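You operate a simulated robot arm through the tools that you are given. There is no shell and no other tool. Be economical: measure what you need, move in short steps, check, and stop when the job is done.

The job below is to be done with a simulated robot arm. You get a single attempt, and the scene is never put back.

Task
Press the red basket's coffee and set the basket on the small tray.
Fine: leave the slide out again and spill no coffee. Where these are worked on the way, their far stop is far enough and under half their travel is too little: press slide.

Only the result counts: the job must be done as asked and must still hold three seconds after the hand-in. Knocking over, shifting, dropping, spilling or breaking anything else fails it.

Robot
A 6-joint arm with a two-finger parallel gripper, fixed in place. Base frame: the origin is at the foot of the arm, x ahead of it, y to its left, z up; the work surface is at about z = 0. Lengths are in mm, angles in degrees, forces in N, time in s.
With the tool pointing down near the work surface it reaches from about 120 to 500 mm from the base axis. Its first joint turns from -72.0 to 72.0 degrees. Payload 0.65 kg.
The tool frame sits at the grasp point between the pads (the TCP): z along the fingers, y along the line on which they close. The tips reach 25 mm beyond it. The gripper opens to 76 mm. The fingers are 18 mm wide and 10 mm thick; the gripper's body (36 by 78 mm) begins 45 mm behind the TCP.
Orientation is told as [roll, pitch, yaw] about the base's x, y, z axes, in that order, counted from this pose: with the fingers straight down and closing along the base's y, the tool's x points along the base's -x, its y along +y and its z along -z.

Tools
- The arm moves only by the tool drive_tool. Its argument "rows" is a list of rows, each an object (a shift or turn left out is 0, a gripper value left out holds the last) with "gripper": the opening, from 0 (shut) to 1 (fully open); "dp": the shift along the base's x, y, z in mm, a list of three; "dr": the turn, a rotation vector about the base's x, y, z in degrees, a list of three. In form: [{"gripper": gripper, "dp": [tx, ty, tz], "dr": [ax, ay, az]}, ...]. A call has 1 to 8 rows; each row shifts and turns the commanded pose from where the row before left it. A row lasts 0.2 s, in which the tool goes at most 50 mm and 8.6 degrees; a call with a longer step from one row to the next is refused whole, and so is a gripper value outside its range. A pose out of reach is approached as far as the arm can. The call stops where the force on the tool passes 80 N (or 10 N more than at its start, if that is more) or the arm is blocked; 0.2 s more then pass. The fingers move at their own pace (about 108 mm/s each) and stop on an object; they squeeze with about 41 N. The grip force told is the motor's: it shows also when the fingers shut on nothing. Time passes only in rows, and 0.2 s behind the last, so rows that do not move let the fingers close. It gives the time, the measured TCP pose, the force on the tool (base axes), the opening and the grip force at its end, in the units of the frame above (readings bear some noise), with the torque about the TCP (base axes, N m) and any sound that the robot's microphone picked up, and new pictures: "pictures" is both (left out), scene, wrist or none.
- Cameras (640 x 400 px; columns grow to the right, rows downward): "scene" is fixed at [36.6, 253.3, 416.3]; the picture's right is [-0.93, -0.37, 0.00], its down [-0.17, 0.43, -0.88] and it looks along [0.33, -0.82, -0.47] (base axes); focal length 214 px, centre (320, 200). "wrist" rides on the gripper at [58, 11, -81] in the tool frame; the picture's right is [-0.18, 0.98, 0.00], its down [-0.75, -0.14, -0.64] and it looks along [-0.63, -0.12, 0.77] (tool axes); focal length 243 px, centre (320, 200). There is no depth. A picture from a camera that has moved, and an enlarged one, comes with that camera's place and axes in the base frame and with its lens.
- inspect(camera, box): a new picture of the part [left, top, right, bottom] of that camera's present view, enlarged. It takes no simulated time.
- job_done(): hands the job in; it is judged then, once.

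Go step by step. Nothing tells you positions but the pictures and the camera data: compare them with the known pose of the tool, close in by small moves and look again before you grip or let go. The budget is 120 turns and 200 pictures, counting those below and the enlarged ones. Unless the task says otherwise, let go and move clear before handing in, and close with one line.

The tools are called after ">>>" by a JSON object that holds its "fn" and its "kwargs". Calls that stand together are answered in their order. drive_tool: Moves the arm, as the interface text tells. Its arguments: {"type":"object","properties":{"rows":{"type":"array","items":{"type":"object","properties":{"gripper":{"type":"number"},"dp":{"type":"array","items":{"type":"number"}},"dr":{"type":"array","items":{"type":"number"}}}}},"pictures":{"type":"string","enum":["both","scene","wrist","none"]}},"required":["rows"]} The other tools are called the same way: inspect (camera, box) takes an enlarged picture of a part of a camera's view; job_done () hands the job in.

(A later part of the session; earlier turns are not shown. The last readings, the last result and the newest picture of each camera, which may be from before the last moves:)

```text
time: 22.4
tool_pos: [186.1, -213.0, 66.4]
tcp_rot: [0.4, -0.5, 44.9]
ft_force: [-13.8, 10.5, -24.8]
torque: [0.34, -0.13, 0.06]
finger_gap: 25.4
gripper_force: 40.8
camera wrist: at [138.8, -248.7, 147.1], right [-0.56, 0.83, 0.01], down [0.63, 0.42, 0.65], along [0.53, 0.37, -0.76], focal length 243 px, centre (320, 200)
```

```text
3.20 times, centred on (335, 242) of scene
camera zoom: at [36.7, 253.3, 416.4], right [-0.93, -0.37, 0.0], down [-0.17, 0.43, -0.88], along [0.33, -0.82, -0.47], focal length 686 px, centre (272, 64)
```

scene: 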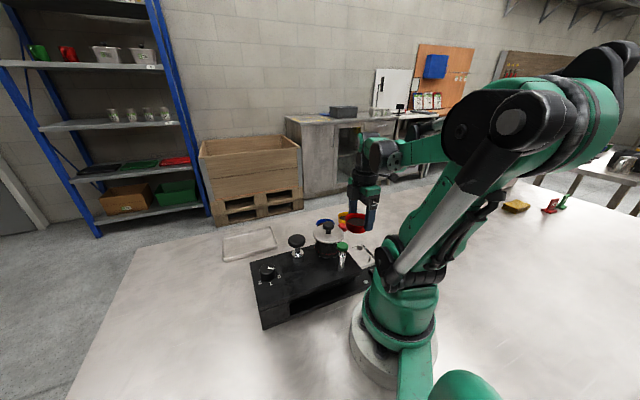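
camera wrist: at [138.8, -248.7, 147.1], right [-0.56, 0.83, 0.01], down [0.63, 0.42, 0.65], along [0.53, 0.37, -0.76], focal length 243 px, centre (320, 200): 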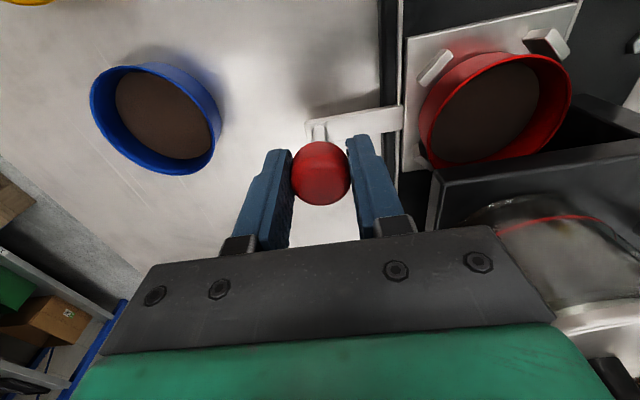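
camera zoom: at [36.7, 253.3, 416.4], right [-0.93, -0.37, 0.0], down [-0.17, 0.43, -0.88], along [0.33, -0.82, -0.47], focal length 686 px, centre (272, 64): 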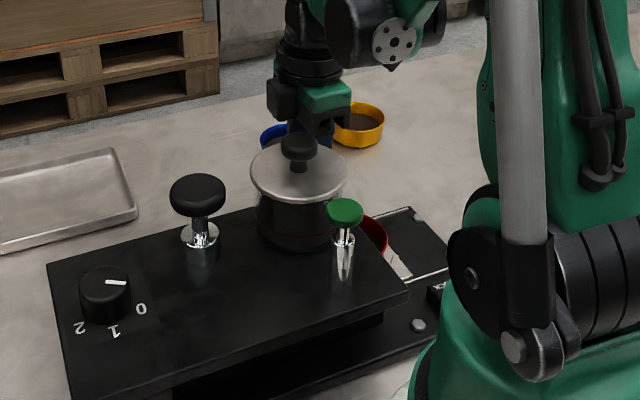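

The slide moves with the grip. I continue in steps with small corrections, watching the pot clearance.

>>> {"fn": "drive_tool", "kwargs": {"rows": [{"dp": [7, 7.5, -1.2]}, {"dp": [8, 7.9, 0]}, {"dp": [8, 7.9, 0]}], "pictures": "wrist"}}

>>> {"fn": "inspect", "kwargs": {"camera": "scene", "box": [270, 180, 400, 305]}}

```text
time: 23.2
tool_pos: [209.5, -190.2, 65.7]
tcp_rot: [0.9, -0.4, 45.1]
ft_force: [-22.7, 22.5, 12.6]
torque: [0.31, 0.2, 0.11]
finger_gap: 25.0
gripper_force: 41.0
camera wrist: at [163.0, -225.3, 145.6], right [-0.57, 0.82, 0.02], down [0.63, 0.42, 0.65], along [0.53, 0.38, -0.76], focal length 243 px, centre (320, 200)
```

wrist: 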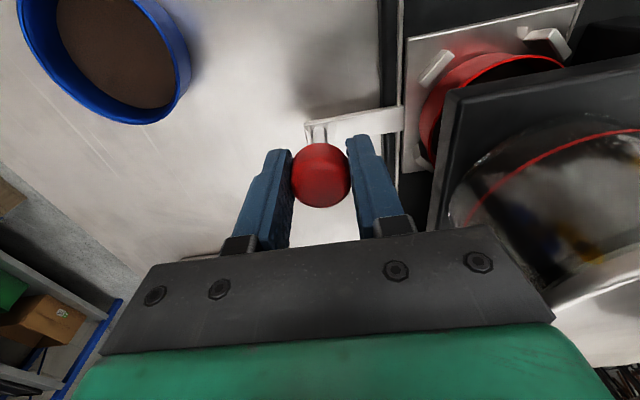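

```text
3.20 times, centred on (335, 242) of scene
camera zoom: at [36.6, 253.3, 416.3], right [-0.93, -0.37, 0.0], down [-0.17, 0.43, -0.88], along [0.33, -0.82, -0.47], focal length 686 px, centre (272, 64)
```

zoom: 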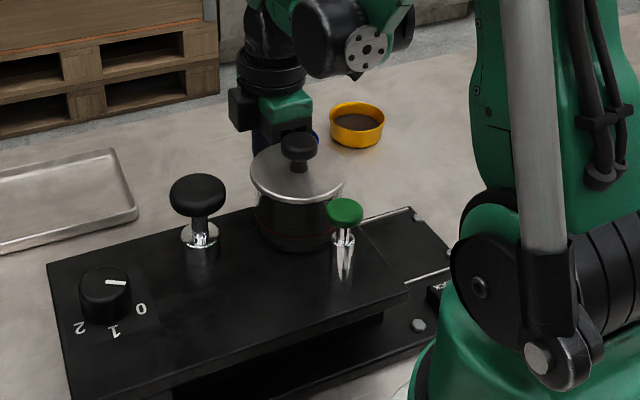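

Side load again means the rail runs a hair steeper; I correct inward 1 mm and continue past the pot (≈5–6 mm clearance).

>>> {"fn": "drive_tool", "kwargs": {"rows": [{"dp": [4, 6, 0.3]}, {"dp": [7.5, 7.7, 0]}, {"dp": [7.5, 7.7, 0]}], "pictures": "wrist"}}

>>> {"fn": "inspect", "kwargs": {"camera": "scene", "box": [270, 180, 400, 305]}}

```text
time: 24.0
tool_pos: [230.9, -169.5, 64.3]
tcp_rot: [0.3, -0.5, 45.0]
ft_force: [-1.6, -0.5, 11.7]
torque: [-0.08, 0.11, 0.16]
finger_gap: 25.1
gripper_force: 40.9
camera wrist: at [182.8, -204.2, 145.1], right [-0.56, 0.83, 0.01], down [0.63, 0.43, 0.65], along [0.53, 0.37, -0.76], focal length 243 px, centre (320, 200)
```

wrist: 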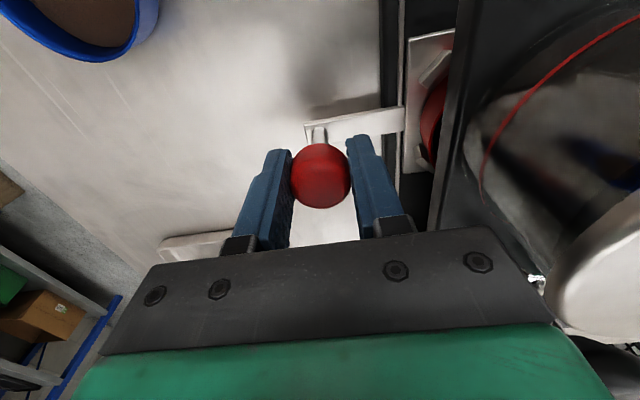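

```text
3.20 times, centred on (335, 242) of scene
camera zoom: at [36.6, 253.3, 416.3], right [-0.93, -0.37, 0.0], down [-0.17, 0.43, -0.88], along [0.33, -0.82, -0.47], focal length 686 px, centre (272, 64)
```

zoom: 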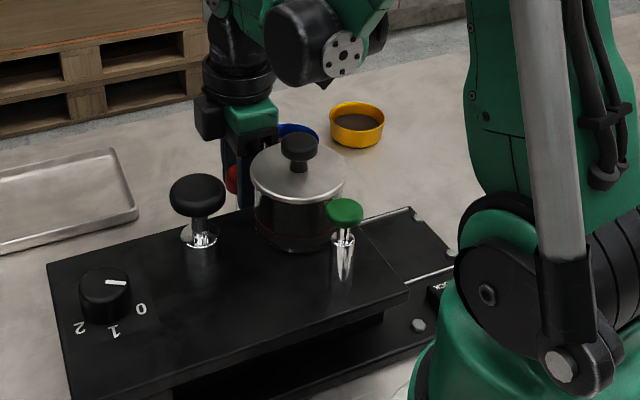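

Past the pot without contact and low forces. Continue inward.

>>> {"fn": "drive_tool", "kwargs": {"rows": [{"dp": [6.5, 6.5, 0]}, {"dp": [7.6, 7.6, 0]}, {"dp": [7.6, 7.6, 0]}, {"dp": [7.6, 7.6, 0]}], "pictures": "wrist"}}

>>> {"fn": "inspect", "kwargs": {"camera": "scene", "box": [250, 180, 380, 305]}}

```text
time: 25.0
tool_pos: [259.3, -140.2, 65.1]
tcp_rot: [0.1, -0.5, 44.9]
ft_force: [24.0, -25.7, -22.5]
torque: [-0.36, 0.05, 0.05]
finger_gap: 25.2
gripper_force: 40.7
camera wrist: at [211.3, -174.9, 145.0], right [-0.56, 0.83, 0.0], down [0.63, 0.43, 0.65], along [0.53, 0.37, -0.76], focal length 243 px, centre (320, 200)
```

wrist: 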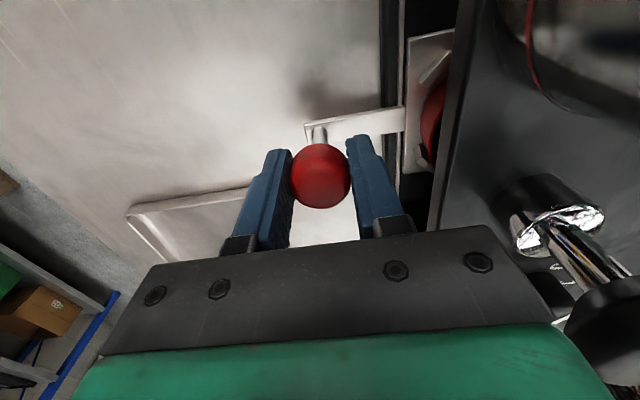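

```text
3.20 times, centred on (315, 242) of scene
camera zoom: at [36.7, 253.3, 416.3], right [-0.93, -0.37, 0.0], down [-0.17, 0.43, -0.88], along [0.33, -0.82, -0.47], focal length 686 px, centre (336, 64)
```

zoom: 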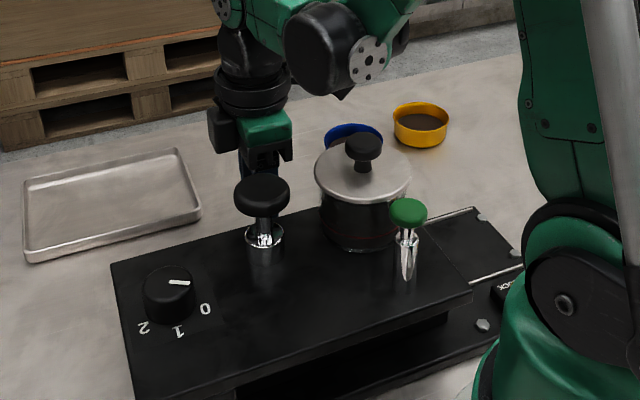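

Side load reversed, so I correct outward slightly and go on; the slide should need ≈28 mm more to be under the black plunger.

>>> {"fn": "drive_tool", "kwargs": {"rows": [{"dp": [5, 3, -0.7]}, {"dp": [5.5, 5.5, 0]}, {"dp": [5.5, 5.5, 0]}], "pictures": "wrist"}}

```text
time: 25.8
tool_pos: [273.6, -124.5, 63.6]
tcp_rot: [0.4, -0.3, 44.8]
ft_force: [2.8, -26.4, 6.2]
torque: [0.34, -0.65, -0.06]
finger_gap: 25.1
gripper_force: 40.8
camera wrist: at [226.1, -160.7, 144.5], right [-0.56, 0.83, 0.01], down [0.63, 0.43, 0.65], along [0.53, 0.37, -0.76], focal length 243 px, centre (320, 200)
```

wrist: 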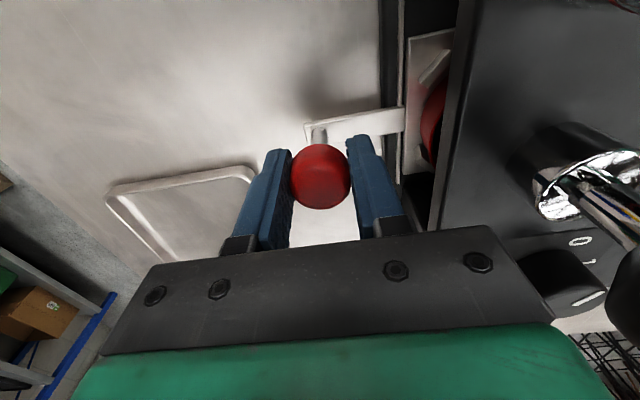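

>>> {"fn": "drive_tool", "kwargs": {"rows": [{"dp": [3.8, 2.8, 0]}, {"dp": [3, 3, 0]}], "pictures": "none"}}

```text
time: 26.4
tool_pos: [280.5, -118.1, 64.9]
tcp_rot: [0.5, -0.1, 45.0]
ft_force: [-15.1, -22.2, -2.2]
torque: [-0.27, 0.23, 0.04]
finger_gap: 25.5
gripper_force: 41.3
```

>>> {"fn": "drive_tool", "kwargs": {"rows": [{"dp": [3, 3, 0]}, {"dp": [3, 3, 0]}], "pictures": "none"}}

```text
time: 27.0
tool_pos: [286.0, -112.8, 63.5]
tcp_rot: [0.6, -0.5, 44.9]
ft_force: [0.0, -0.2, -0.6]
torque: [0.03, -0.03, 0.0]
finger_gap: 15.1
gripper_force: 0.0
```

The fingers slipped off the knob: the slide seems to have reached its stop. I look before moving.

>>> {"fn": "drive_tool", "kwargs": {"rows": [{"dp": [0, 0, 0]}], "pictures": "both"}}

>>> {"fn": "inspect", "kwargs": {"camera": "wrist", "box": [220, 60, 640, 330]}}

```text
time: 27.4
tool_pos: [287.4, -113.6, 64.3]
tcp_rot: [0.4, -0.5, 45.0]
ft_force: [0.0, -0.2, -0.3]
torque: [0.04, -0.01, -0.03]
finger_gap: 15.4
gripper_force: 0.2
camera wrist: at [239.5, -148.5, 144.8], right [-0.56, 0.83, 0.01], down [0.63, 0.42, 0.65], along [0.53, 0.37, -0.76], focal length 243 px, centre (320, 200)
```

scene: 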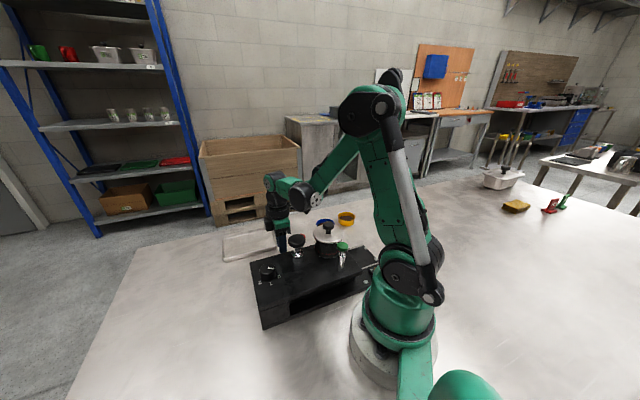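
wrist: 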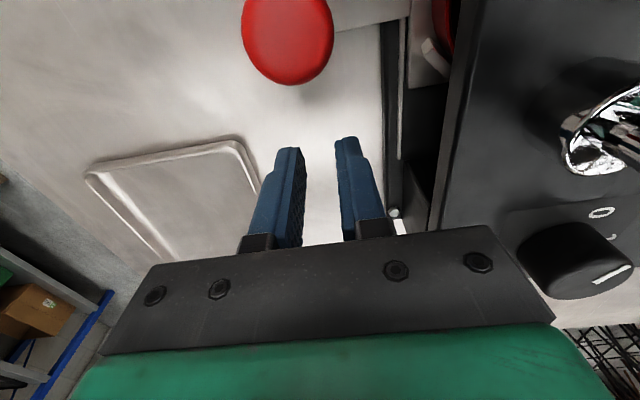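

```text
1.48 times, centred on (430, 195) of wrist
camera zoom: at [239.5, -148.5, 144.8], right [-0.56, 0.83, 0.01], down [0.63, 0.42, 0.65], along [0.53, 0.37, -0.76], focal length 359 px, centre (157, 207)
```

zoom: 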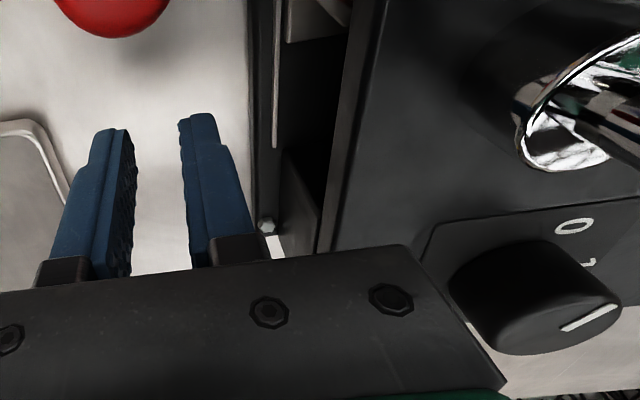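

The knob is now ≈48 mm behind the fingers: it slid back when the grip slipped off at the stop. I'll rise, go behind it, and push with closed fingers instead.

>>> {"fn": "drive_tool", "kwargs": {"rows": [{"dp": [0, 0, 30], "gripper": 0}, {"dp": [0, 0, 30]}, {"dp": [-20, -22, 0]}, {"dp": [-20, -22, 0]}, {"dp": [-20, -19, 0]}], "pictures": "wrist"}}

>>> {"fn": "inspect", "kwargs": {"camera": "scene", "box": [230, 190, 390, 330]}}

```text
time: 28.6
tool_pos: [225.2, -177.1, 124.1]
tcp_rot: [0.5, -0.4, 44.9]
ft_force: [-0.3, -0.3, -1.1]
torque: [-0.02, 0.01, -0.01]
finger_gap: 0.0
gripper_force: 23.3
camera wrist: at [178.1, -212.4, 204.8], right [-0.57, 0.82, 0.01], down [0.63, 0.43, 0.65], along [0.53, 0.37, -0.76], focal length 243 px, centre (320, 200)
```

wrist: 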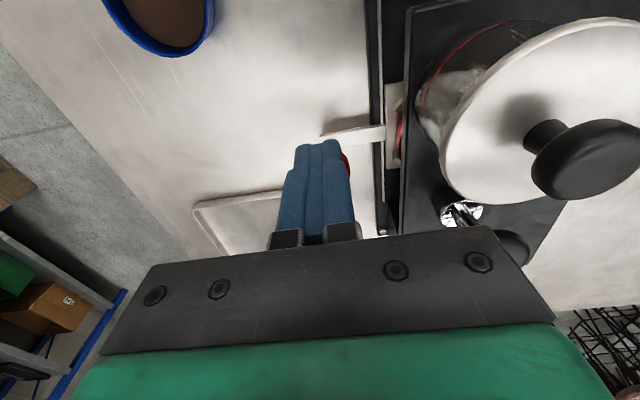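

```text
2.86 times, centred on (310, 260) of scene
camera zoom: at [36.6, 253.3, 416.3], right [-0.93, -0.37, 0.0], down [-0.17, 0.43, -0.88], along [0.33, -0.82, -0.47], focal length 613 px, centre (349, 29)
```

zoom: 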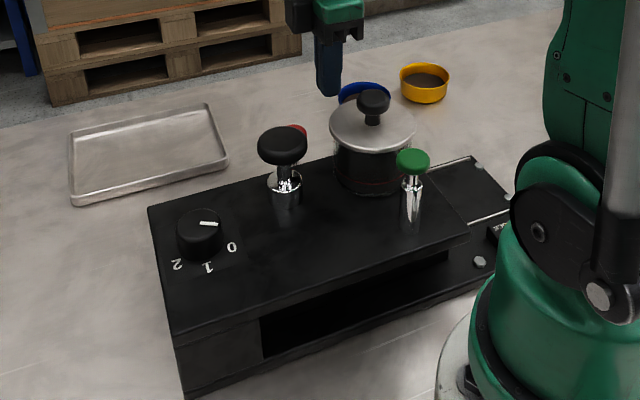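

The knob is just ahead of the closed fingers. I descend behind it and push.

>>> {"fn": "drive_tool", "kwargs": {"rows": [{"dp": [0, 0, -20]}, {"dp": [-1, 1, -22]}, {"dp": [0, 0, -20]}, {"dp": [6, 6, 0]}, {"dp": [7, 7, 0]}, {"dp": [7, 7, 0]}], "pictures": "wrist"}}

```text
time: 30.0
tool_pos: [246.7, -153.7, 62.8]
tcp_rot: [0.5, -0.4, 45.0]
ft_force: [-0.6, 0.1, -0.1]
torque: [0.04, 0.02, 0.0]
finger_gap: 0.1
gripper_force: 23.9
camera wrist: at [199.4, -190.4, 142.3], right [-0.56, 0.83, 0.01], down [0.63, 0.42, 0.65], along [0.53, 0.37, -0.76], focal length 243 px, centre (320, 200)
```

wrist: 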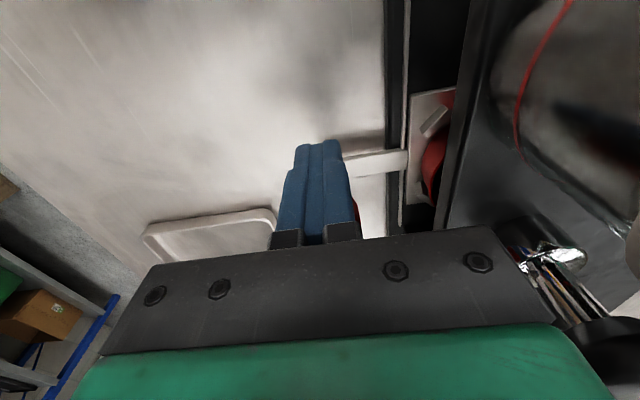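

No resistance, so the slide is moving freely with no spring. Continue to the stop.

>>> {"fn": "drive_tool", "kwargs": {"rows": [{"dp": [5, 5, 0]}, {"dp": [5, 5, 0]}, {"dp": [4, 4, 0]}], "pictures": "wrist"}}

```text
time: 30.8
tool_pos: [260.7, -142.2, 62.5]
tcp_rot: [0.5, -0.2, 44.9]
ft_force: [-13.8, -12.0, 3.8]
torque: [-0.01, 0.03, 0.07]
finger_gap: 0.0
gripper_force: 24.2
camera wrist: at [212.5, -177.6, 142.7], right [-0.56, 0.83, 0.01], down [0.64, 0.43, 0.64], along [0.53, 0.37, -0.76], focal length 243 px, centre (320, 200)
```

wrist: 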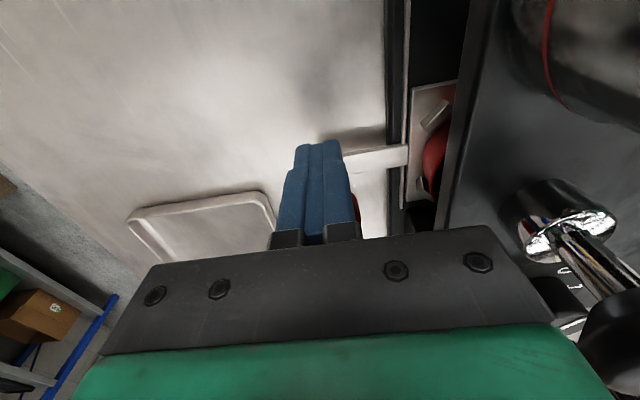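

>>> {"fn": "drive_tool", "kwargs": {"rows": [{"dp": [1.5, 1.5, 0]}, {"dp": [1.5, 1.5, 0]}], "pictures": "none"}}

```text
time: 31.4
tool_pos: [259.7, -142.4, 60.8]
tcp_rot: [0.4, 0.6, 44.7]
ft_force: [-56.8, -50.9, 15.2]
torque: [0.08, 0.1, 0.25]
finger_gap: 0.0
gripper_force: 23.4
```

Hard stop reached (76 N, no motion). I ease off gently and look at the slide and press.

>>> {"fn": "drive_tool", "kwargs": {"rows": [{"dp": [-1.5, -1.5, 0]}, {"dp": [-1.5, -1.5, 0]}, {"dp": [-2, -2, 0]}, {"dp": [-8, -8, 0]}], "pictures": "wrist"}}

>>> {"fn": "inspect", "kwargs": {"camera": "wrist", "box": [330, 80, 640, 330]}}

>>> {"fn": "inspect", "kwargs": {"camera": "scene", "box": [240, 210, 390, 335]}}

```text
time: 32.4
tool_pos: [251.4, -151.4, 62.9]
tcp_rot: [0.5, -0.6, 45.1]
ft_force: [-0.1, 0.4, -0.2]
torque: [0.01, 0.0, 0.01]
finger_gap: 0.0
gripper_force: 23.6
camera wrist: at [203.5, -186.8, 143.0], right [-0.57, 0.82, 0.01], down [0.63, 0.43, 0.65], along [0.53, 0.37, -0.76], focal length 243 px, centre (320, 200)
```

wrist: 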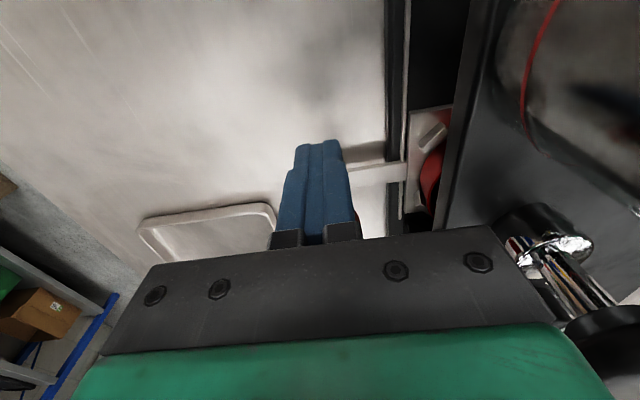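

```text
1.60 times, centred on (485, 205) of wrist
camera zoom: at [203.5, -186.8, 143.0], right [-0.57, 0.82, 0.01], down [0.63, 0.43, 0.65], along [0.53, 0.37, -0.76], focal length 388 px, centre (56, 192)
```

zoom: 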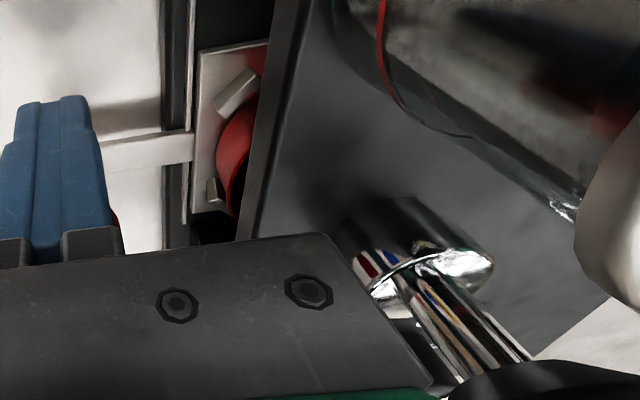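

```text
3.20 times, centred on (315, 272) of scene
camera zoom: at [36.7, 253.3, 416.3], right [-0.93, -0.37, 0.0], down [-0.17, 0.43, -0.88], along [0.33, -0.82, -0.47], focal length 686 px, centre (336, -32)
```

zoom: 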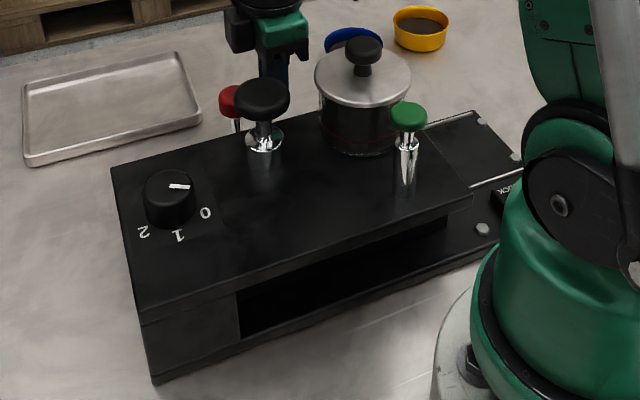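

The slide is fully in (knob ≈(278,-126)), matching the black plunger's position along the lane. Now I rise and go over the black plunger with yaw 0 and closed fingers.

>>> {"fn": "drive_tool", "kwargs": {"rows": [{"dp": [0, 0, 40]}, {"dp": [0, 0, 45]}, {"dp": [0, 0, 45], "dr": [0, 0, -7.5]}, {"dp": [-7, 17, 10], "dr": [0, 0, -7.5]}, {"dp": [-7, 17, 0], "dr": [0, 0, -7.5]}, {"dp": [-7, 17, 0], "dr": [0, 0, -7.5]}, {"dp": [-7, 17, 0], "dr": [0, 0, -7.5]}, {"dp": [-6, 17, 0], "dr": [0, 0, -7.5]}], "pictures": "both"}}

```text
time: 34.2
tool_pos: [215.1, -65.6, 203.1]
tcp_rot: [0.6, -0.5, 0.0]
ft_force: [-0.3, 0.1, 0.9]
torque: [0.01, 0.02, 0.02]
finger_gap: 0.0
gripper_force: 23.4
camera wrist: at [158.6, -56.8, 283.0], right [0.19, 0.98, 0.01], down [0.75, -0.15, 0.65], along [0.64, -0.11, -0.76], focal length 243 px, centre (320, 200)
```

scene: 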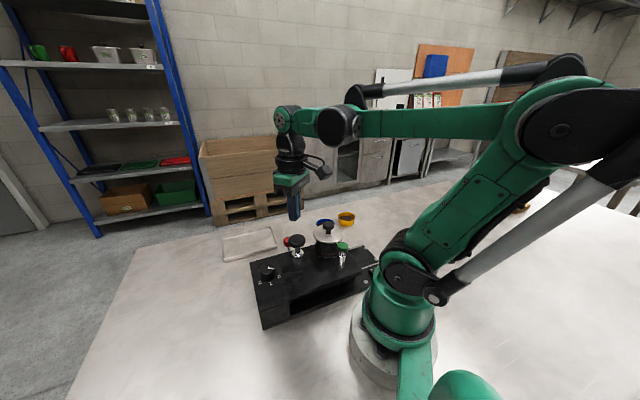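
wrist: 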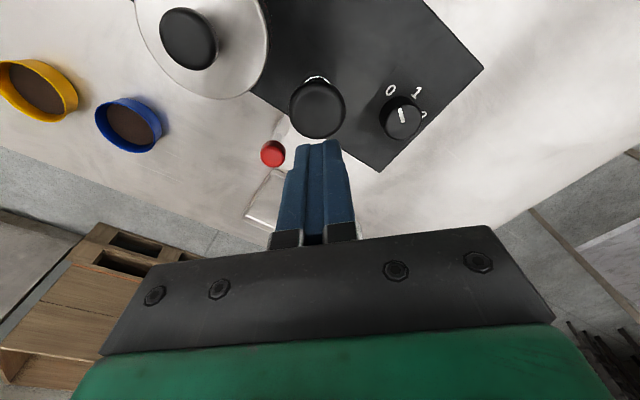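

Closed fingers are above the plunger cap (≈(214,-67), z≈120). I lower to just above it.

>>> {"fn": "drive_tool", "kwargs": {"rows": [{"dp": [-0.5, -0.7, -20]}, {"dp": [0, 0, -20]}, {"dp": [0, 0, -4]}], "pictures": "none"}}

>>> {"fn": "inspect", "kwargs": {"camera": "scene", "box": [250, 190, 370, 290]}}

>>> {"fn": "inspect", "kwargs": {"camera": "wrist", "box": [200, 60, 440, 260]}}

```text
time: 35.0
tool_pos: [215.6, -67.0, 158.4]
tcp_rot: [0.4, -0.5, 0.1]
ft_force: [0.5, -0.3, 0.5]
torque: [-0.01, 0.0, -0.02]
finger_gap: 0.0
gripper_force: 23.5
```

```text
4.00 times, centred on (310, 240) of scene
camera zoom: at [36.6, 253.3, 416.3], right [-0.93, -0.37, 0.0], down [-0.17, 0.43, -0.88], along [0.33, -0.82, -0.47], focal length 858 px, centre (360, 40)
```

zoom: 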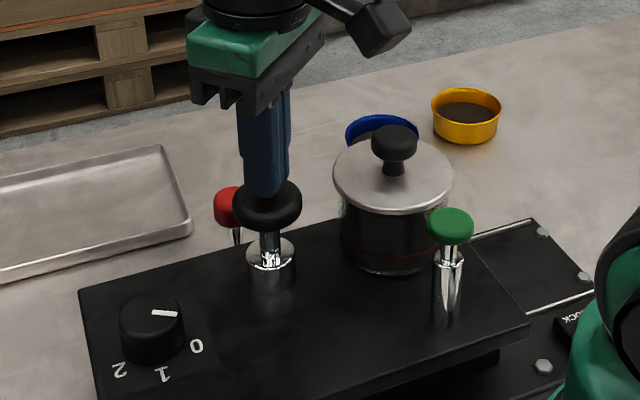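

```text
2.00 times, centred on (320, 160) of wrist
camera zoom: at [157.2, -58.1, 238.1], right [0.18, 0.98, 0.01], down [0.75, -0.15, 0.65], along [0.64, -0.11, -0.76], focal length 485 px, centre (320, 280)
```

zoom: 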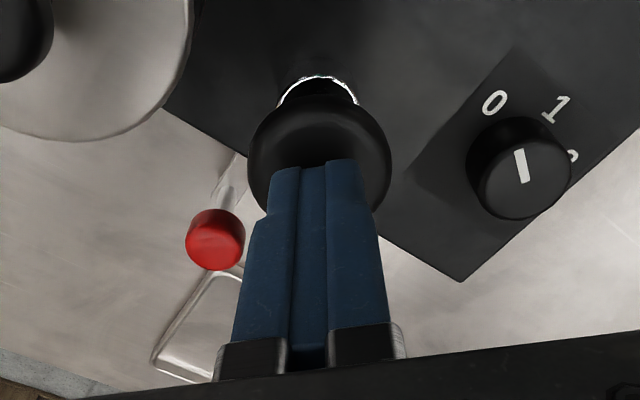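

The fingertips are centred over the cap. I press down stepwise.

>>> {"fn": "drive_tool", "kwargs": {"rows": [{"dp": [-0.7, 0, -5]}, {"dp": [0, 0, -5]}, {"dp": [0, 0, -5]}, {"dp": [0, 0, -4]}], "pictures": "none"}}

```text
time: 36.0
tool_pos: [215.1, -67.0, 138.4]
tcp_rot: [0.5, -0.6, 0.0]
ft_force: [0.4, -0.2, 2.4]
torque: [-0.02, -0.04, 0.0]
finger_gap: 0.1
gripper_force: 23.4
```

>>> {"fn": "drive_tool", "kwargs": {"rows": [{"dp": [0, 0, -4]}, {"dp": [0, 0, -4]}, {"dp": [0, 0, -4]}], "pictures": "none"}}

>>> {"fn": "inspect", "kwargs": {"camera": "scene", "box": [250, 190, 370, 290]}}

```text
time: 36.8
tool_pos: [215.4, -67.5, 128.1]
tcp_rot: [0.6, 0.1, 0.0]
ft_force: [-9.7, 2.6, 63.8]
torque: [-0.03, 0.23, 0.13]
finger_gap: 0.0
gripper_force: 23.8
stopped in row 3: the force on the tool passed its limit at 89 N (the readings are from after the stop); the commanded pose is now the measured one
```

```text
4.00 times, centred on (310, 240) of scene
camera zoom: at [36.5, 253.4, 416.3], right [-0.93, -0.37, 0.0], down [-0.17, 0.43, -0.88], along [0.33, -0.82, -0.47], focal length 858 px, centre (360, 40)
```

zoom: 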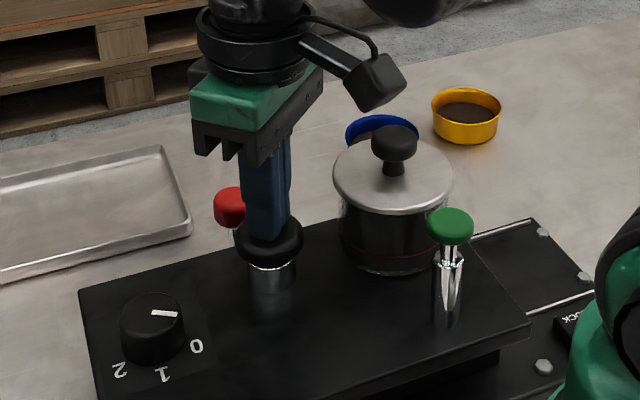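

The cap went down to the collar and stopped hard: pressed to its far stop. Now I lift and see whether the plunger returns.

>>> {"fn": "drive_tool", "kwargs": {"rows": [{"dp": [0, 0, 0]}, {"dp": [0, 0, 6]}, {"dp": [0, 0, 10]}, {"dp": [0, 0, 20]}, {"dp": [0, 0, 30]}], "pictures": "wrist"}}

>>> {"fn": "inspect", "kwargs": {"camera": "scene", "box": [250, 190, 370, 290]}}

```text
time: 38.0
tool_pos: [214.7, -67.2, 196.3]
tcp_rot: [0.6, -0.2, -0.1]
ft_force: [-0.1, 0.0, 0.5]
torque: [-0.01, 0.0, -0.01]
finger_gap: 0.0
gripper_force: 23.5
camera wrist: at [157.4, -57.5, 276.6], right [0.18, 0.98, 0.01], down [0.75, -0.15, 0.64], along [0.63, -0.11, -0.77], focal length 243 px, centre (320, 200)
```

wrist: 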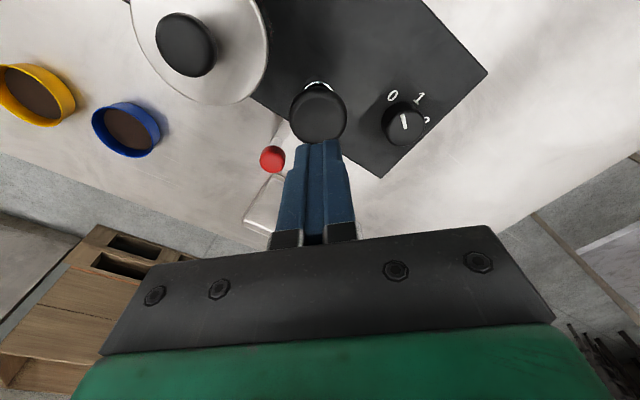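

```text
4.00 times, centred on (310, 240) of scene
camera zoom: at [36.6, 253.3, 416.3], right [-0.93, -0.37, 0.0], down [-0.17, 0.43, -0.88], along [0.33, -0.82, -0.47], focal length 858 px, centre (360, 40)
```

zoom: 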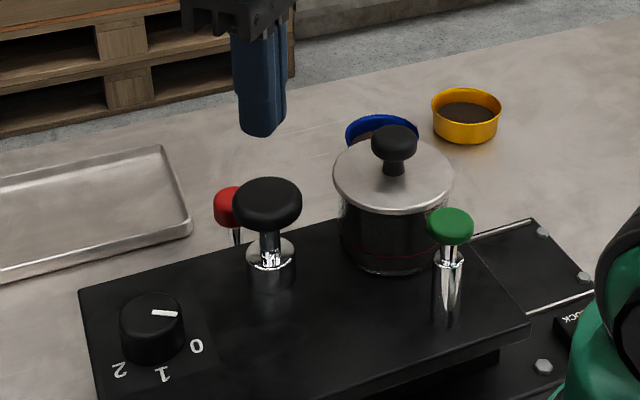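

The plunger is spring-returned and up. Now I go to the inner side of the red knob (yaw 45, fingers closed) to push the slide out.

>>> {"fn": "drive_tool", "kwargs": {"rows": [{"dp": [12, -5, 0], "dr": [0, 0, 7.5]}, {"dp": [15, -6, 0], "dr": [0, 0, 7.5]}, {"dp": [15, -6, 0], "dr": [0, 0, 7.5]}, {"dp": [15, -6, -10], "dr": [0, 0, 7.5]}, {"dp": [15, -6, -20], "dr": [0, 0, 7.5]}, {"dp": [15, -6, -30], "dr": [0, 0, 7.5]}], "pictures": "wrist"}}

>>> {"fn": "inspect", "kwargs": {"camera": "scene", "box": [210, 180, 350, 290]}}

```text
time: 39.4
tool_pos: [300.5, -99.3, 134.2]
tcp_rot: [0.6, -0.1, 45.1]
ft_force: [-0.1, 0.4, -0.2]
torque: [-0.03, -0.01, 0.04]
finger_gap: 0.0
gripper_force: 23.4
camera wrist: at [253.1, -136.7, 215.1], right [-0.57, 0.82, 0.01], down [0.63, 0.43, 0.64], along [0.53, 0.37, -0.77], focal length 243 px, centre (320, 200)
```

wrist: 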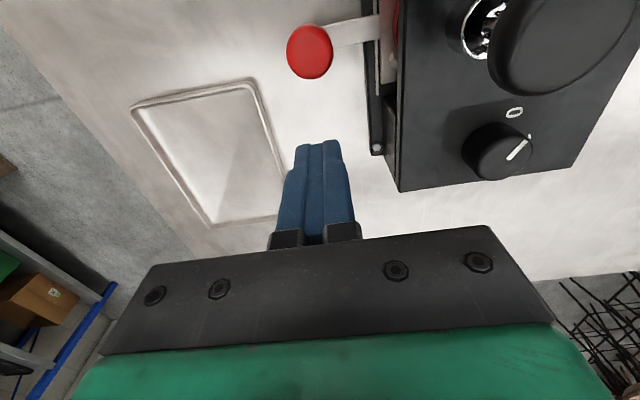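

```text
3.64 times, centred on (280, 235) of scene
camera zoom: at [36.6, 253.3, 416.3], right [-0.93, -0.37, 0.0], down [-0.17, 0.43, -0.88], along [0.33, -0.82, -0.47], focal length 780 px, centre (466, 73)
```

zoom: 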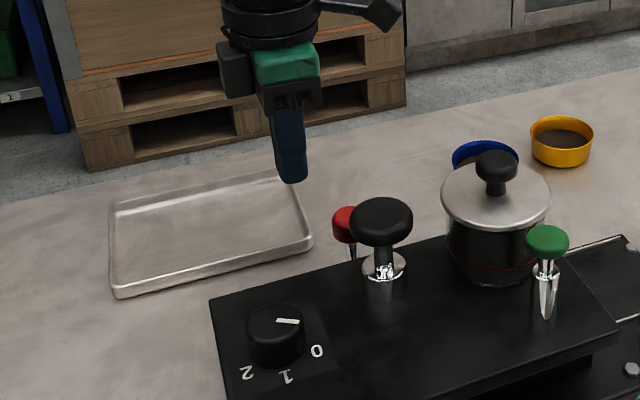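

>>> {"fn": "drive_tool", "kwargs": {"rows": [{"dp": [0.5, -0.5, -25]}, {"dp": [0, 0, -25]}, {"dp": [0, 0, -22]}, {"dp": [-5, -5, 0]}, {"dp": [-5, -5, 0]}, {"dp": [-5, -5, 0]}, {"dp": [-6, -6, 0]}], "pictures": "wrist"}}

```text
time: 41.0
tool_pos: [281.1, -122.5, 61.7]
tcp_rot: [0.6, 0.0, 45.1]
ft_force: [0.2, 0.1, 0.4]
torque: [-0.01, 0.01, 0.0]
finger_gap: 0.1
gripper_force: 23.4
camera wrist: at [234.5, -158.8, 142.3], right [-0.56, 0.83, 0.01], down [0.64, 0.43, 0.64], along [0.53, 0.37, -0.77], focal length 243 px, centre (320, 200)
```

wrist: 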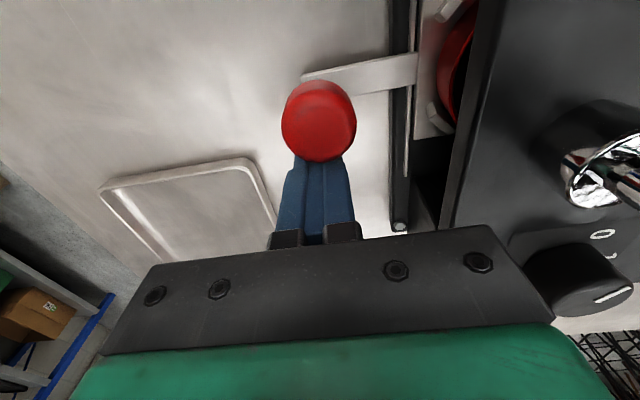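

The knob is pushed squarely by the fingers. Continue outward slowly.

>>> {"fn": "drive_tool", "kwargs": {"rows": [{"dp": [-6, -6, 0]}, {"dp": [-6, -6, 0]}, {"dp": [-6, -6, 0]}, {"dp": [-6, -6, 0]}, {"dp": [-6, -6, 0]}, {"dp": [-6, -6, 0]}], "pictures": "wrist"}}

```text
time: 42.4
tool_pos: [246.1, -159.7, 61.9]
tcp_rot: [0.7, -0.1, 45.0]
ft_force: [-0.3, 0.5, -0.7]
torque: [0.02, 0.0, 0.0]
finger_gap: 0.2
gripper_force: 23.5
camera wrist: at [198.7, -195.1, 142.7], right [-0.56, 0.83, 0.01], down [0.64, 0.43, 0.64], along [0.53, 0.37, -0.77], focal length 243 px, centre (320, 200)
```

wrist: 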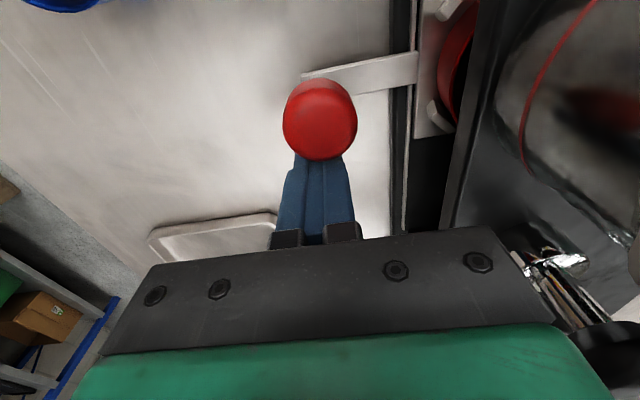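

>>> {"fn": "drive_tool", "kwargs": {"rows": [{"dp": [-6.2, -5.8, 0]}, {"dp": [-6.2, -5.8, 0]}, {"dp": [-6, -6, 0]}, {"dp": [-6, -6, 0]}, {"dp": [-6, -6, 0]}, {"dp": [-6, -6, 0]}, {"dp": [-6, -6, 0]}], "pictures": "wrist"}}

```text
time: 44.0
tool_pos: [204.1, -202.4, 63.1]
tcp_rot: [0.7, -0.1, 44.9]
ft_force: [-0.4, 0.3, 0.0]
torque: [0.0, 0.02, -0.04]
finger_gap: 0.0
gripper_force: 23.5
camera wrist: at [157.0, -237.1, 143.5], right [-0.56, 0.83, 0.01], down [0.64, 0.43, 0.64], along [0.53, 0.37, -0.77], focal length 243 px, centre (320, 200)
```

wrist: 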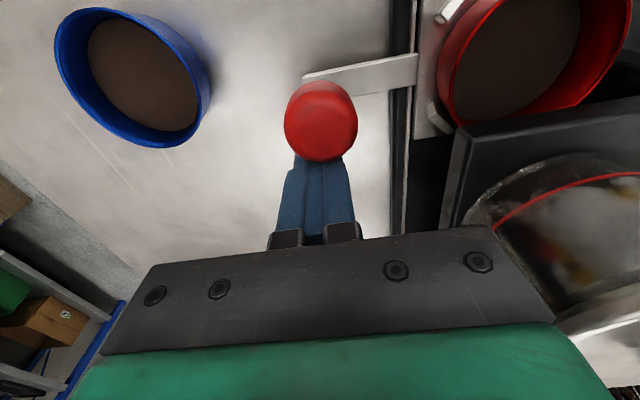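

The basket is emerging, level. I go on to the outer stop slowly.

>>> {"fn": "drive_tool", "kwargs": {"rows": [{"dp": [-5, -5, 0]}, {"dp": [-5, -5, 0]}, {"dp": [-4, -4, 0]}, {"dp": [-4, -4, 0]}, {"dp": [-3, -3, 0]}, {"dp": [-2, -2, 0]}, {"dp": [-2, -2, 0]}], "pictures": "wrist"}}

```text
time: 45.6
tool_pos: [178.6, -225.7, 62.7]
tcp_rot: [0.6, -0.3, 45.0]
ft_force: [7.7, 11.2, 2.8]
torque: [-0.02, 0.02, -0.07]
finger_gap: 0.0
gripper_force: 23.8
camera wrist: at [132.0, -261.3, 143.0], right [-0.57, 0.82, 0.01], down [0.63, 0.43, 0.65], along [0.53, 0.37, -0.76], focal length 243 px, centre (320, 200)
```

wrist: 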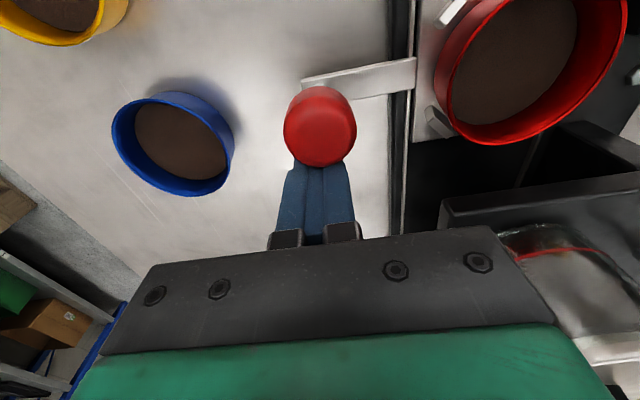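

>>> {"fn": "drive_tool", "kwargs": {"rows": [{"dp": [-1, -1, 0]}, {"dp": [-0.7, -0.7, 0]}], "pictures": "none"}}

```text
time: 46.2
tool_pos: [178.7, -225.1, 62.7]
tcp_rot: [0.7, -0.9, 45.3]
ft_force: [36.7, 42.4, 11.4]
torque: [-0.01, 0.1, -0.25]
finger_gap: 0.0
gripper_force: 23.9
```

Outer stop reached (56 N, no motion). Ease off, rise and return above the basket with open fingers.

>>> {"fn": "drive_tool", "kwargs": {"rows": [{"dp": [1.5, 1.5, 0]}, {"dp": [4, 4, 0]}, {"dp": [0, 0, 40]}, {"dp": [0, 0, 40]}, {"dp": [-20, 8, 30], "gripper": 1}, {"dp": [-20, 12, 0]}, {"dp": [-20, 12, 0]}, {"dp": [-18, 7, 0]}], "pictures": "wrist"}}

>>> {"fn": "inspect", "kwargs": {"camera": "wrist", "box": [200, 0, 440, 200]}}

>>> {"fn": "inspect", "kwargs": {"camera": "scene", "box": [280, 195, 400, 305]}}

```text
time: 48.0
tool_pos: [104.7, -181.8, 171.3]
tcp_rot: [0.6, -0.1, 45.0]
ft_force: [0.6, -1.1, -1.2]
torque: [0.02, 0.0, -0.01]
finger_gap: 76.0
gripper_force: 0.0
camera wrist: at [58.1, -217.4, 251.7], right [-0.56, 0.83, 0.01], down [0.64, 0.43, 0.64], along [0.53, 0.37, -0.77], focal length 243 px, centre (320, 200)
```

wrist: 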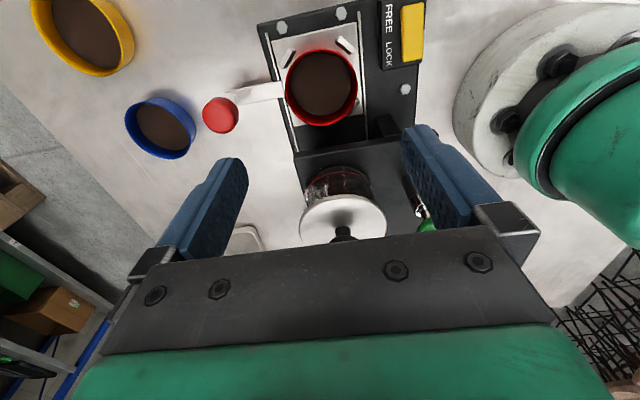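

```text
2.00 times, centred on (320, 100) of wrist
camera zoom: at [58.1, -217.4, 251.7], right [-0.56, 0.83, 0.01], down [0.64, 0.43, 0.64], along [0.53, 0.37, -0.77], focal length 485 px, centre (320, 400)
```

zoom: 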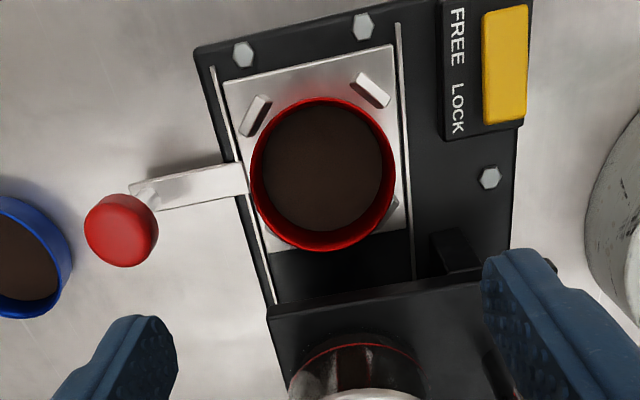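

```text
3.64 times, centred on (340, 250) of scene
camera zoom: at [36.6, 253.3, 416.3], right [-0.93, -0.37, 0.0], down [-0.17, 0.43, -0.88], along [0.33, -0.82, -0.47], focal length 780 px, centre (247, 18)
```

zoom: 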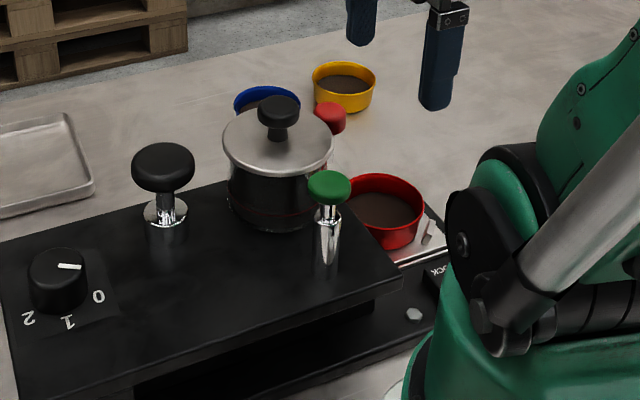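

Slide is out and the basket sits level. I line up over it (≈(101,-185)) and lower for a close look.

>>> {"fn": "drive_tool", "kwargs": {"rows": [{"dp": [-2, -2, -20]}, {"dp": [-1.7, -1.2, -25]}, {"dp": [0, 0, -25]}], "pictures": "none"}}

>>> {"fn": "inspect", "kwargs": {"camera": "wrist", "box": [200, 0, 440, 230]}}

```text
time: 48.8
tool_pos: [101.3, -187.0, 102.0]
tcp_rot: [0.6, -0.1, 45.0]
ft_force: [-0.1, 0.9, 0.5]
torque: [0.04, -0.05, -0.01]
finger_gap: 75.8
gripper_force: 0.0
```

```text
1.74 times, centred on (320, 115) of wrist
camera zoom: at [54.9, -221.5, 182.1], right [-0.56, 0.83, 0.01], down [0.64, 0.43, 0.64], along [0.53, 0.37, -0.77], focal length 422 px, centre (320, 348)
```

zoom: 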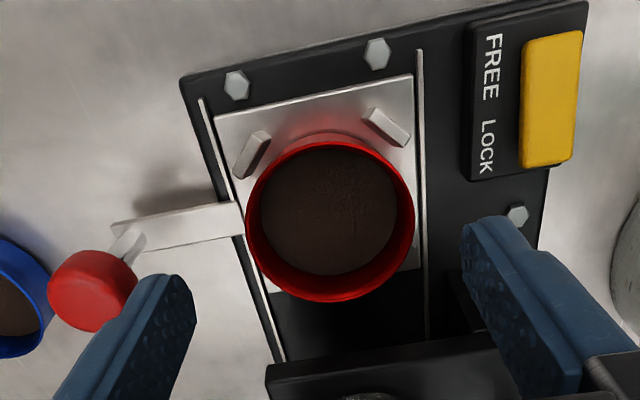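

Shift ≈(-1.3,+3.7) to centre, descend and grip.

>>> {"fn": "drive_tool", "kwargs": {"rows": [{"dp": [-1.3, 3.5, -10]}, {"dp": [0, 0, -15]}, {"dp": [0, 0, -14]}, {"dp": [0, 0, -10]}], "pictures": "none"}}

>>> {"fn": "inspect", "kwargs": {"camera": "wrist", "box": [200, 0, 440, 230]}}

```text
time: 49.8
tool_pos: [98.9, -182.3, 52.1]
tcp_rot: [0.6, -0.1, 44.9]
ft_force: [-0.5, 0.2, -0.3]
torque: [0.01, 0.0, 0.0]
finger_gap: 76.1
gripper_force: 0.1
```

```text
1.74 times, centred on (320, 115) of wrist
camera zoom: at [51.9, -218.1, 133.3], right [-0.56, 0.83, 0.01], down [0.64, 0.43, 0.64], along [0.53, 0.37, -0.77], focal length 422 px, centre (320, 348)
```

zoom: 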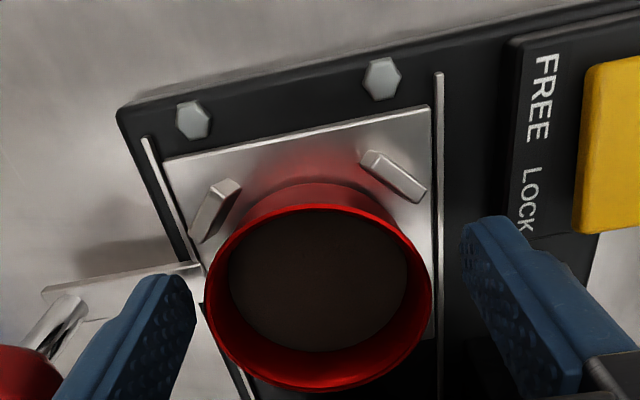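

>>> {"fn": "drive_tool", "kwargs": {"rows": [{"dp": [1, -1.5, 0]}, {"gripper": 0.6}, {"gripper": 0.6}, {"gripper": 0.6}], "pictures": "wrist"}}

```text
time: 50.8
tool_pos: [100.0, -183.6, 51.8]
tcp_rot: [0.7, -0.1, 45.0]
ft_force: [0.8, 0.9, 0.3]
torque: [-0.04, -0.01, -0.02]
finger_gap: 58.1
gripper_force: 41.0
camera wrist: at [53.2, -219.5, 133.6], right [-0.56, 0.83, 0.01], down [0.64, 0.43, 0.64], along [0.53, 0.37, -0.77], focal length 243 px, centre (320, 200)
```

wrist: 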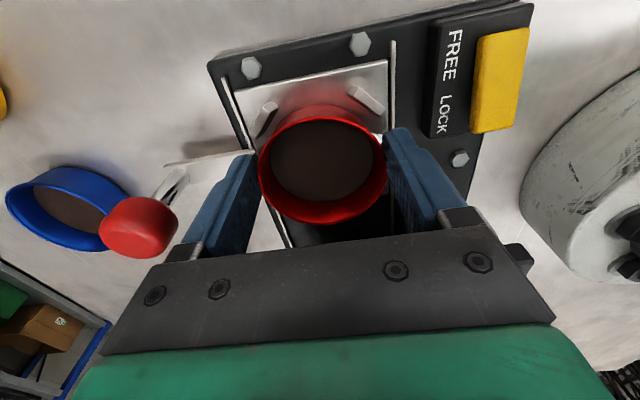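

Gripped cleanly with no side load. Lift straight up, then carry level via the free side toward the tray.

>>> {"fn": "drive_tool", "kwargs": {"rows": [{"dp": [0, 0, 8]}, {"dp": [0, 0, 15]}, {"dp": [0, 0, 30]}, {"dp": [0, 0, 35]}, {"dp": [0, 0, 25]}, {"dp": [10, -5, 5]}], "pictures": "none"}}

>>> {"fn": "drive_tool", "kwargs": {"rows": [{"dp": [20, -10, 0]}, {"dp": [25, -12, 0]}, {"dp": [28, -3, 0]}, {"dp": [28, 0, 0]}, {"dp": [28, 0, 0]}, {"dp": [28, 0, 0]}, {"dp": [25, 8, 0]}, {"dp": [22, 12, 0]}], "pictures": "none"}}

>>> {"fn": "drive_tool", "kwargs": {"rows": [{"dp": [22, 16, 0]}, {"dp": [22, 16, 0]}, {"dp": [15, 12, 0]}, {"dp": [5, 5, 0]}], "pictures": "both"}}

```text
time: 52.2
tool_pos: [108.8, -189.8, 172.2]
tcp_rot: [0.6, 0.0, 45.0]
ft_force: [-0.4, -0.6, -0.3]
torque: [-0.06, 0.0, 0.02]
finger_gap: 58.1
gripper_force: 41.3
```

```text
time: 54.0
tool_pos: [316.0, -192.6, 169.7]
tcp_rot: [0.7, -0.1, 45.1]
ft_force: [1.3, -0.1, -0.2]
torque: [-0.01, 0.02, -0.01]
finger_gap: 58.5
gripper_force: 40.7
```

```text
time: 55.0
tool_pos: [378.3, -147.0, 171.9]
tcp_rot: [0.7, -0.3, 45.0]
ft_force: [0.4, 0.1, -0.1]
torque: [0.01, -0.02, 0.0]
finger_gap: 58.2
gripper_force: 41.2
camera wrist: at [331.9, -182.0, 251.6], right [-0.56, 0.83, 0.01], down [0.64, 0.43, 0.64], along [0.53, 0.37, -0.77], focal length 243 px, centre (320, 200)
```

scene: 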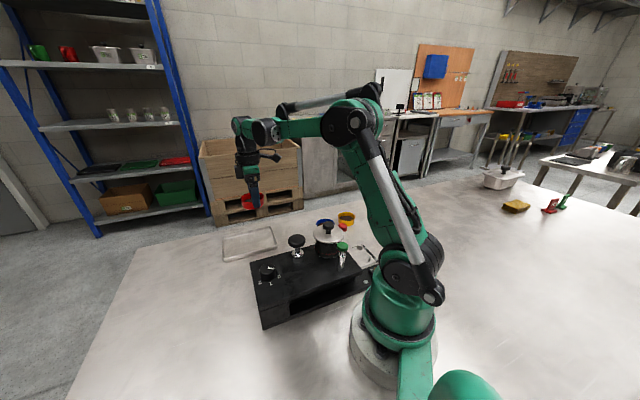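
wrist: 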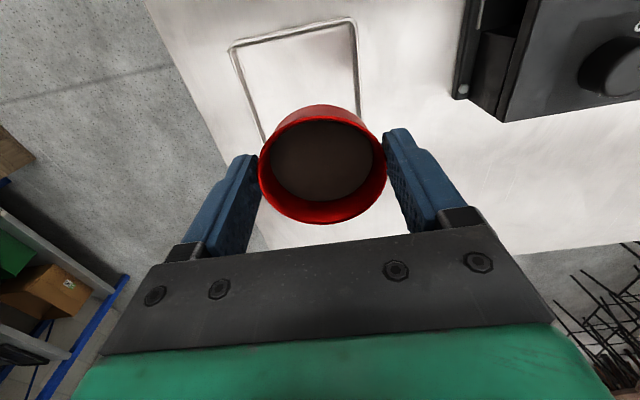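

Tray corners resolve to a centre of ≈(411,-136), size ≈105×143. I move over it and lower.

>>> {"fn": "drive_tool", "kwargs": {"rows": [{"dp": [16, 5, 0]}, {"dp": [15, 4, -15]}, {"dp": [0, 0, -25]}, {"dp": [0, 0, -25]}, {"dp": [0, 0, -25]}], "pictures": "wrist"}}

>>> {"fn": "inspect", "kwargs": {"camera": "scene", "box": [200, 190, 310, 280]}}

```text
time: 56.2
tool_pos: [410.3, -136.4, 80.3]
tcp_rot: [0.6, -0.1, 45.0]
ft_force: [1.7, -0.8, 0.2]
torque: [0.0, -0.02, 0.03]
finger_gap: 58.2
gripper_force: 41.4
camera wrist: at [362.4, -171.7, 160.0], right [-0.56, 0.83, 0.01], down [0.64, 0.43, 0.64], along [0.53, 0.37, -0.77], focal length 243 px, centre (320, 200)
```

wrist: 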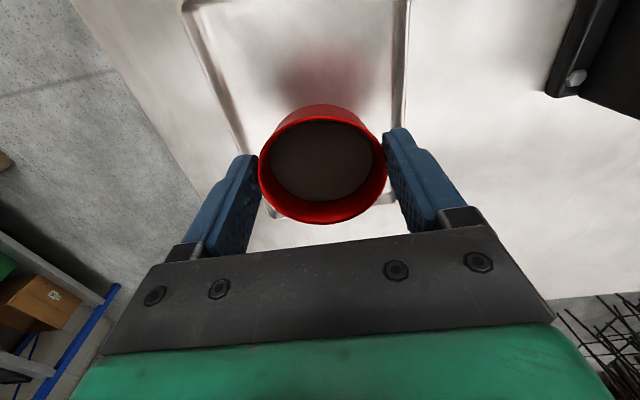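

```text
4.44 times, centred on (255, 235) of scene
camera zoom: at [36.6, 253.3, 416.3], right [-0.93, -0.37, 0.0], down [-0.17, 0.43, -0.88], along [0.33, -0.82, -0.47], focal length 953 px, centre (609, 44)
```

zoom: 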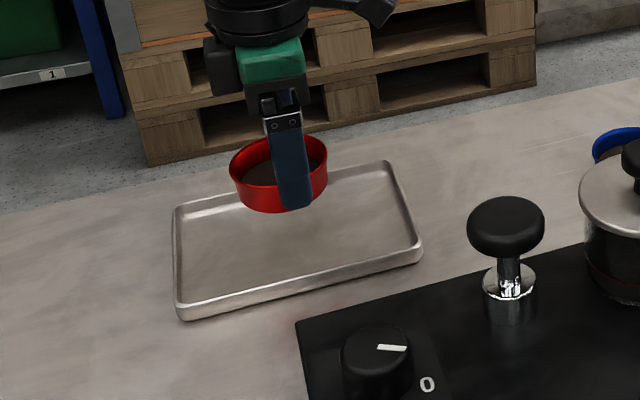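

Well centred over the tray. Lower gently.

>>> {"fn": "drive_tool", "kwargs": {"rows": [{"dp": [0, 0, -15]}, {"dp": [0, 0, -14]}, {"dp": [0, 0, -7]}, {"dp": [0, 0, -3]}], "pictures": "none"}}

>>> {"fn": "inspect", "kwargs": {"camera": "scene", "box": [220, 200, 290, 260]}}

```text
time: 57.2
tool_pos: [409.7, -136.6, 40.9]
tcp_rot: [0.6, -0.1, 45.0]
ft_force: [-0.2, 0.3, 0.0]
torque: [0.0, -0.01, -0.03]
finger_gap: 58.4
gripper_force: 41.3
```

```text
6.67 times, centred on (255, 230) of scene
camera zoom: at [36.6, 253.3, 416.3], right [-0.93, -0.37, 0.0], down [-0.17, 0.43, -0.88], along [0.33, -0.82, -0.47], focal length 1430 px, centre (753, 0)
```

zoom: 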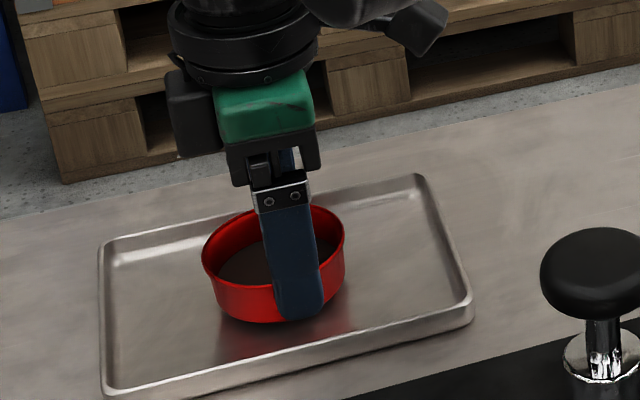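

>>> {"fn": "drive_tool", "kwargs": {"rows": [{"dp": [0, 0, -1.5]}, {"dp": [0, 0, -1.5]}], "pictures": "none"}}

```text
time: 57.8
tool_pos: [408.6, -136.9, 40.0]
tcp_rot: [0.6, 0.0, 45.1]
ft_force: [-1.1, 0.1, 6.6]
torque: [0.06, 0.04, 0.0]
finger_gap: 58.3
gripper_force: 41.2
```

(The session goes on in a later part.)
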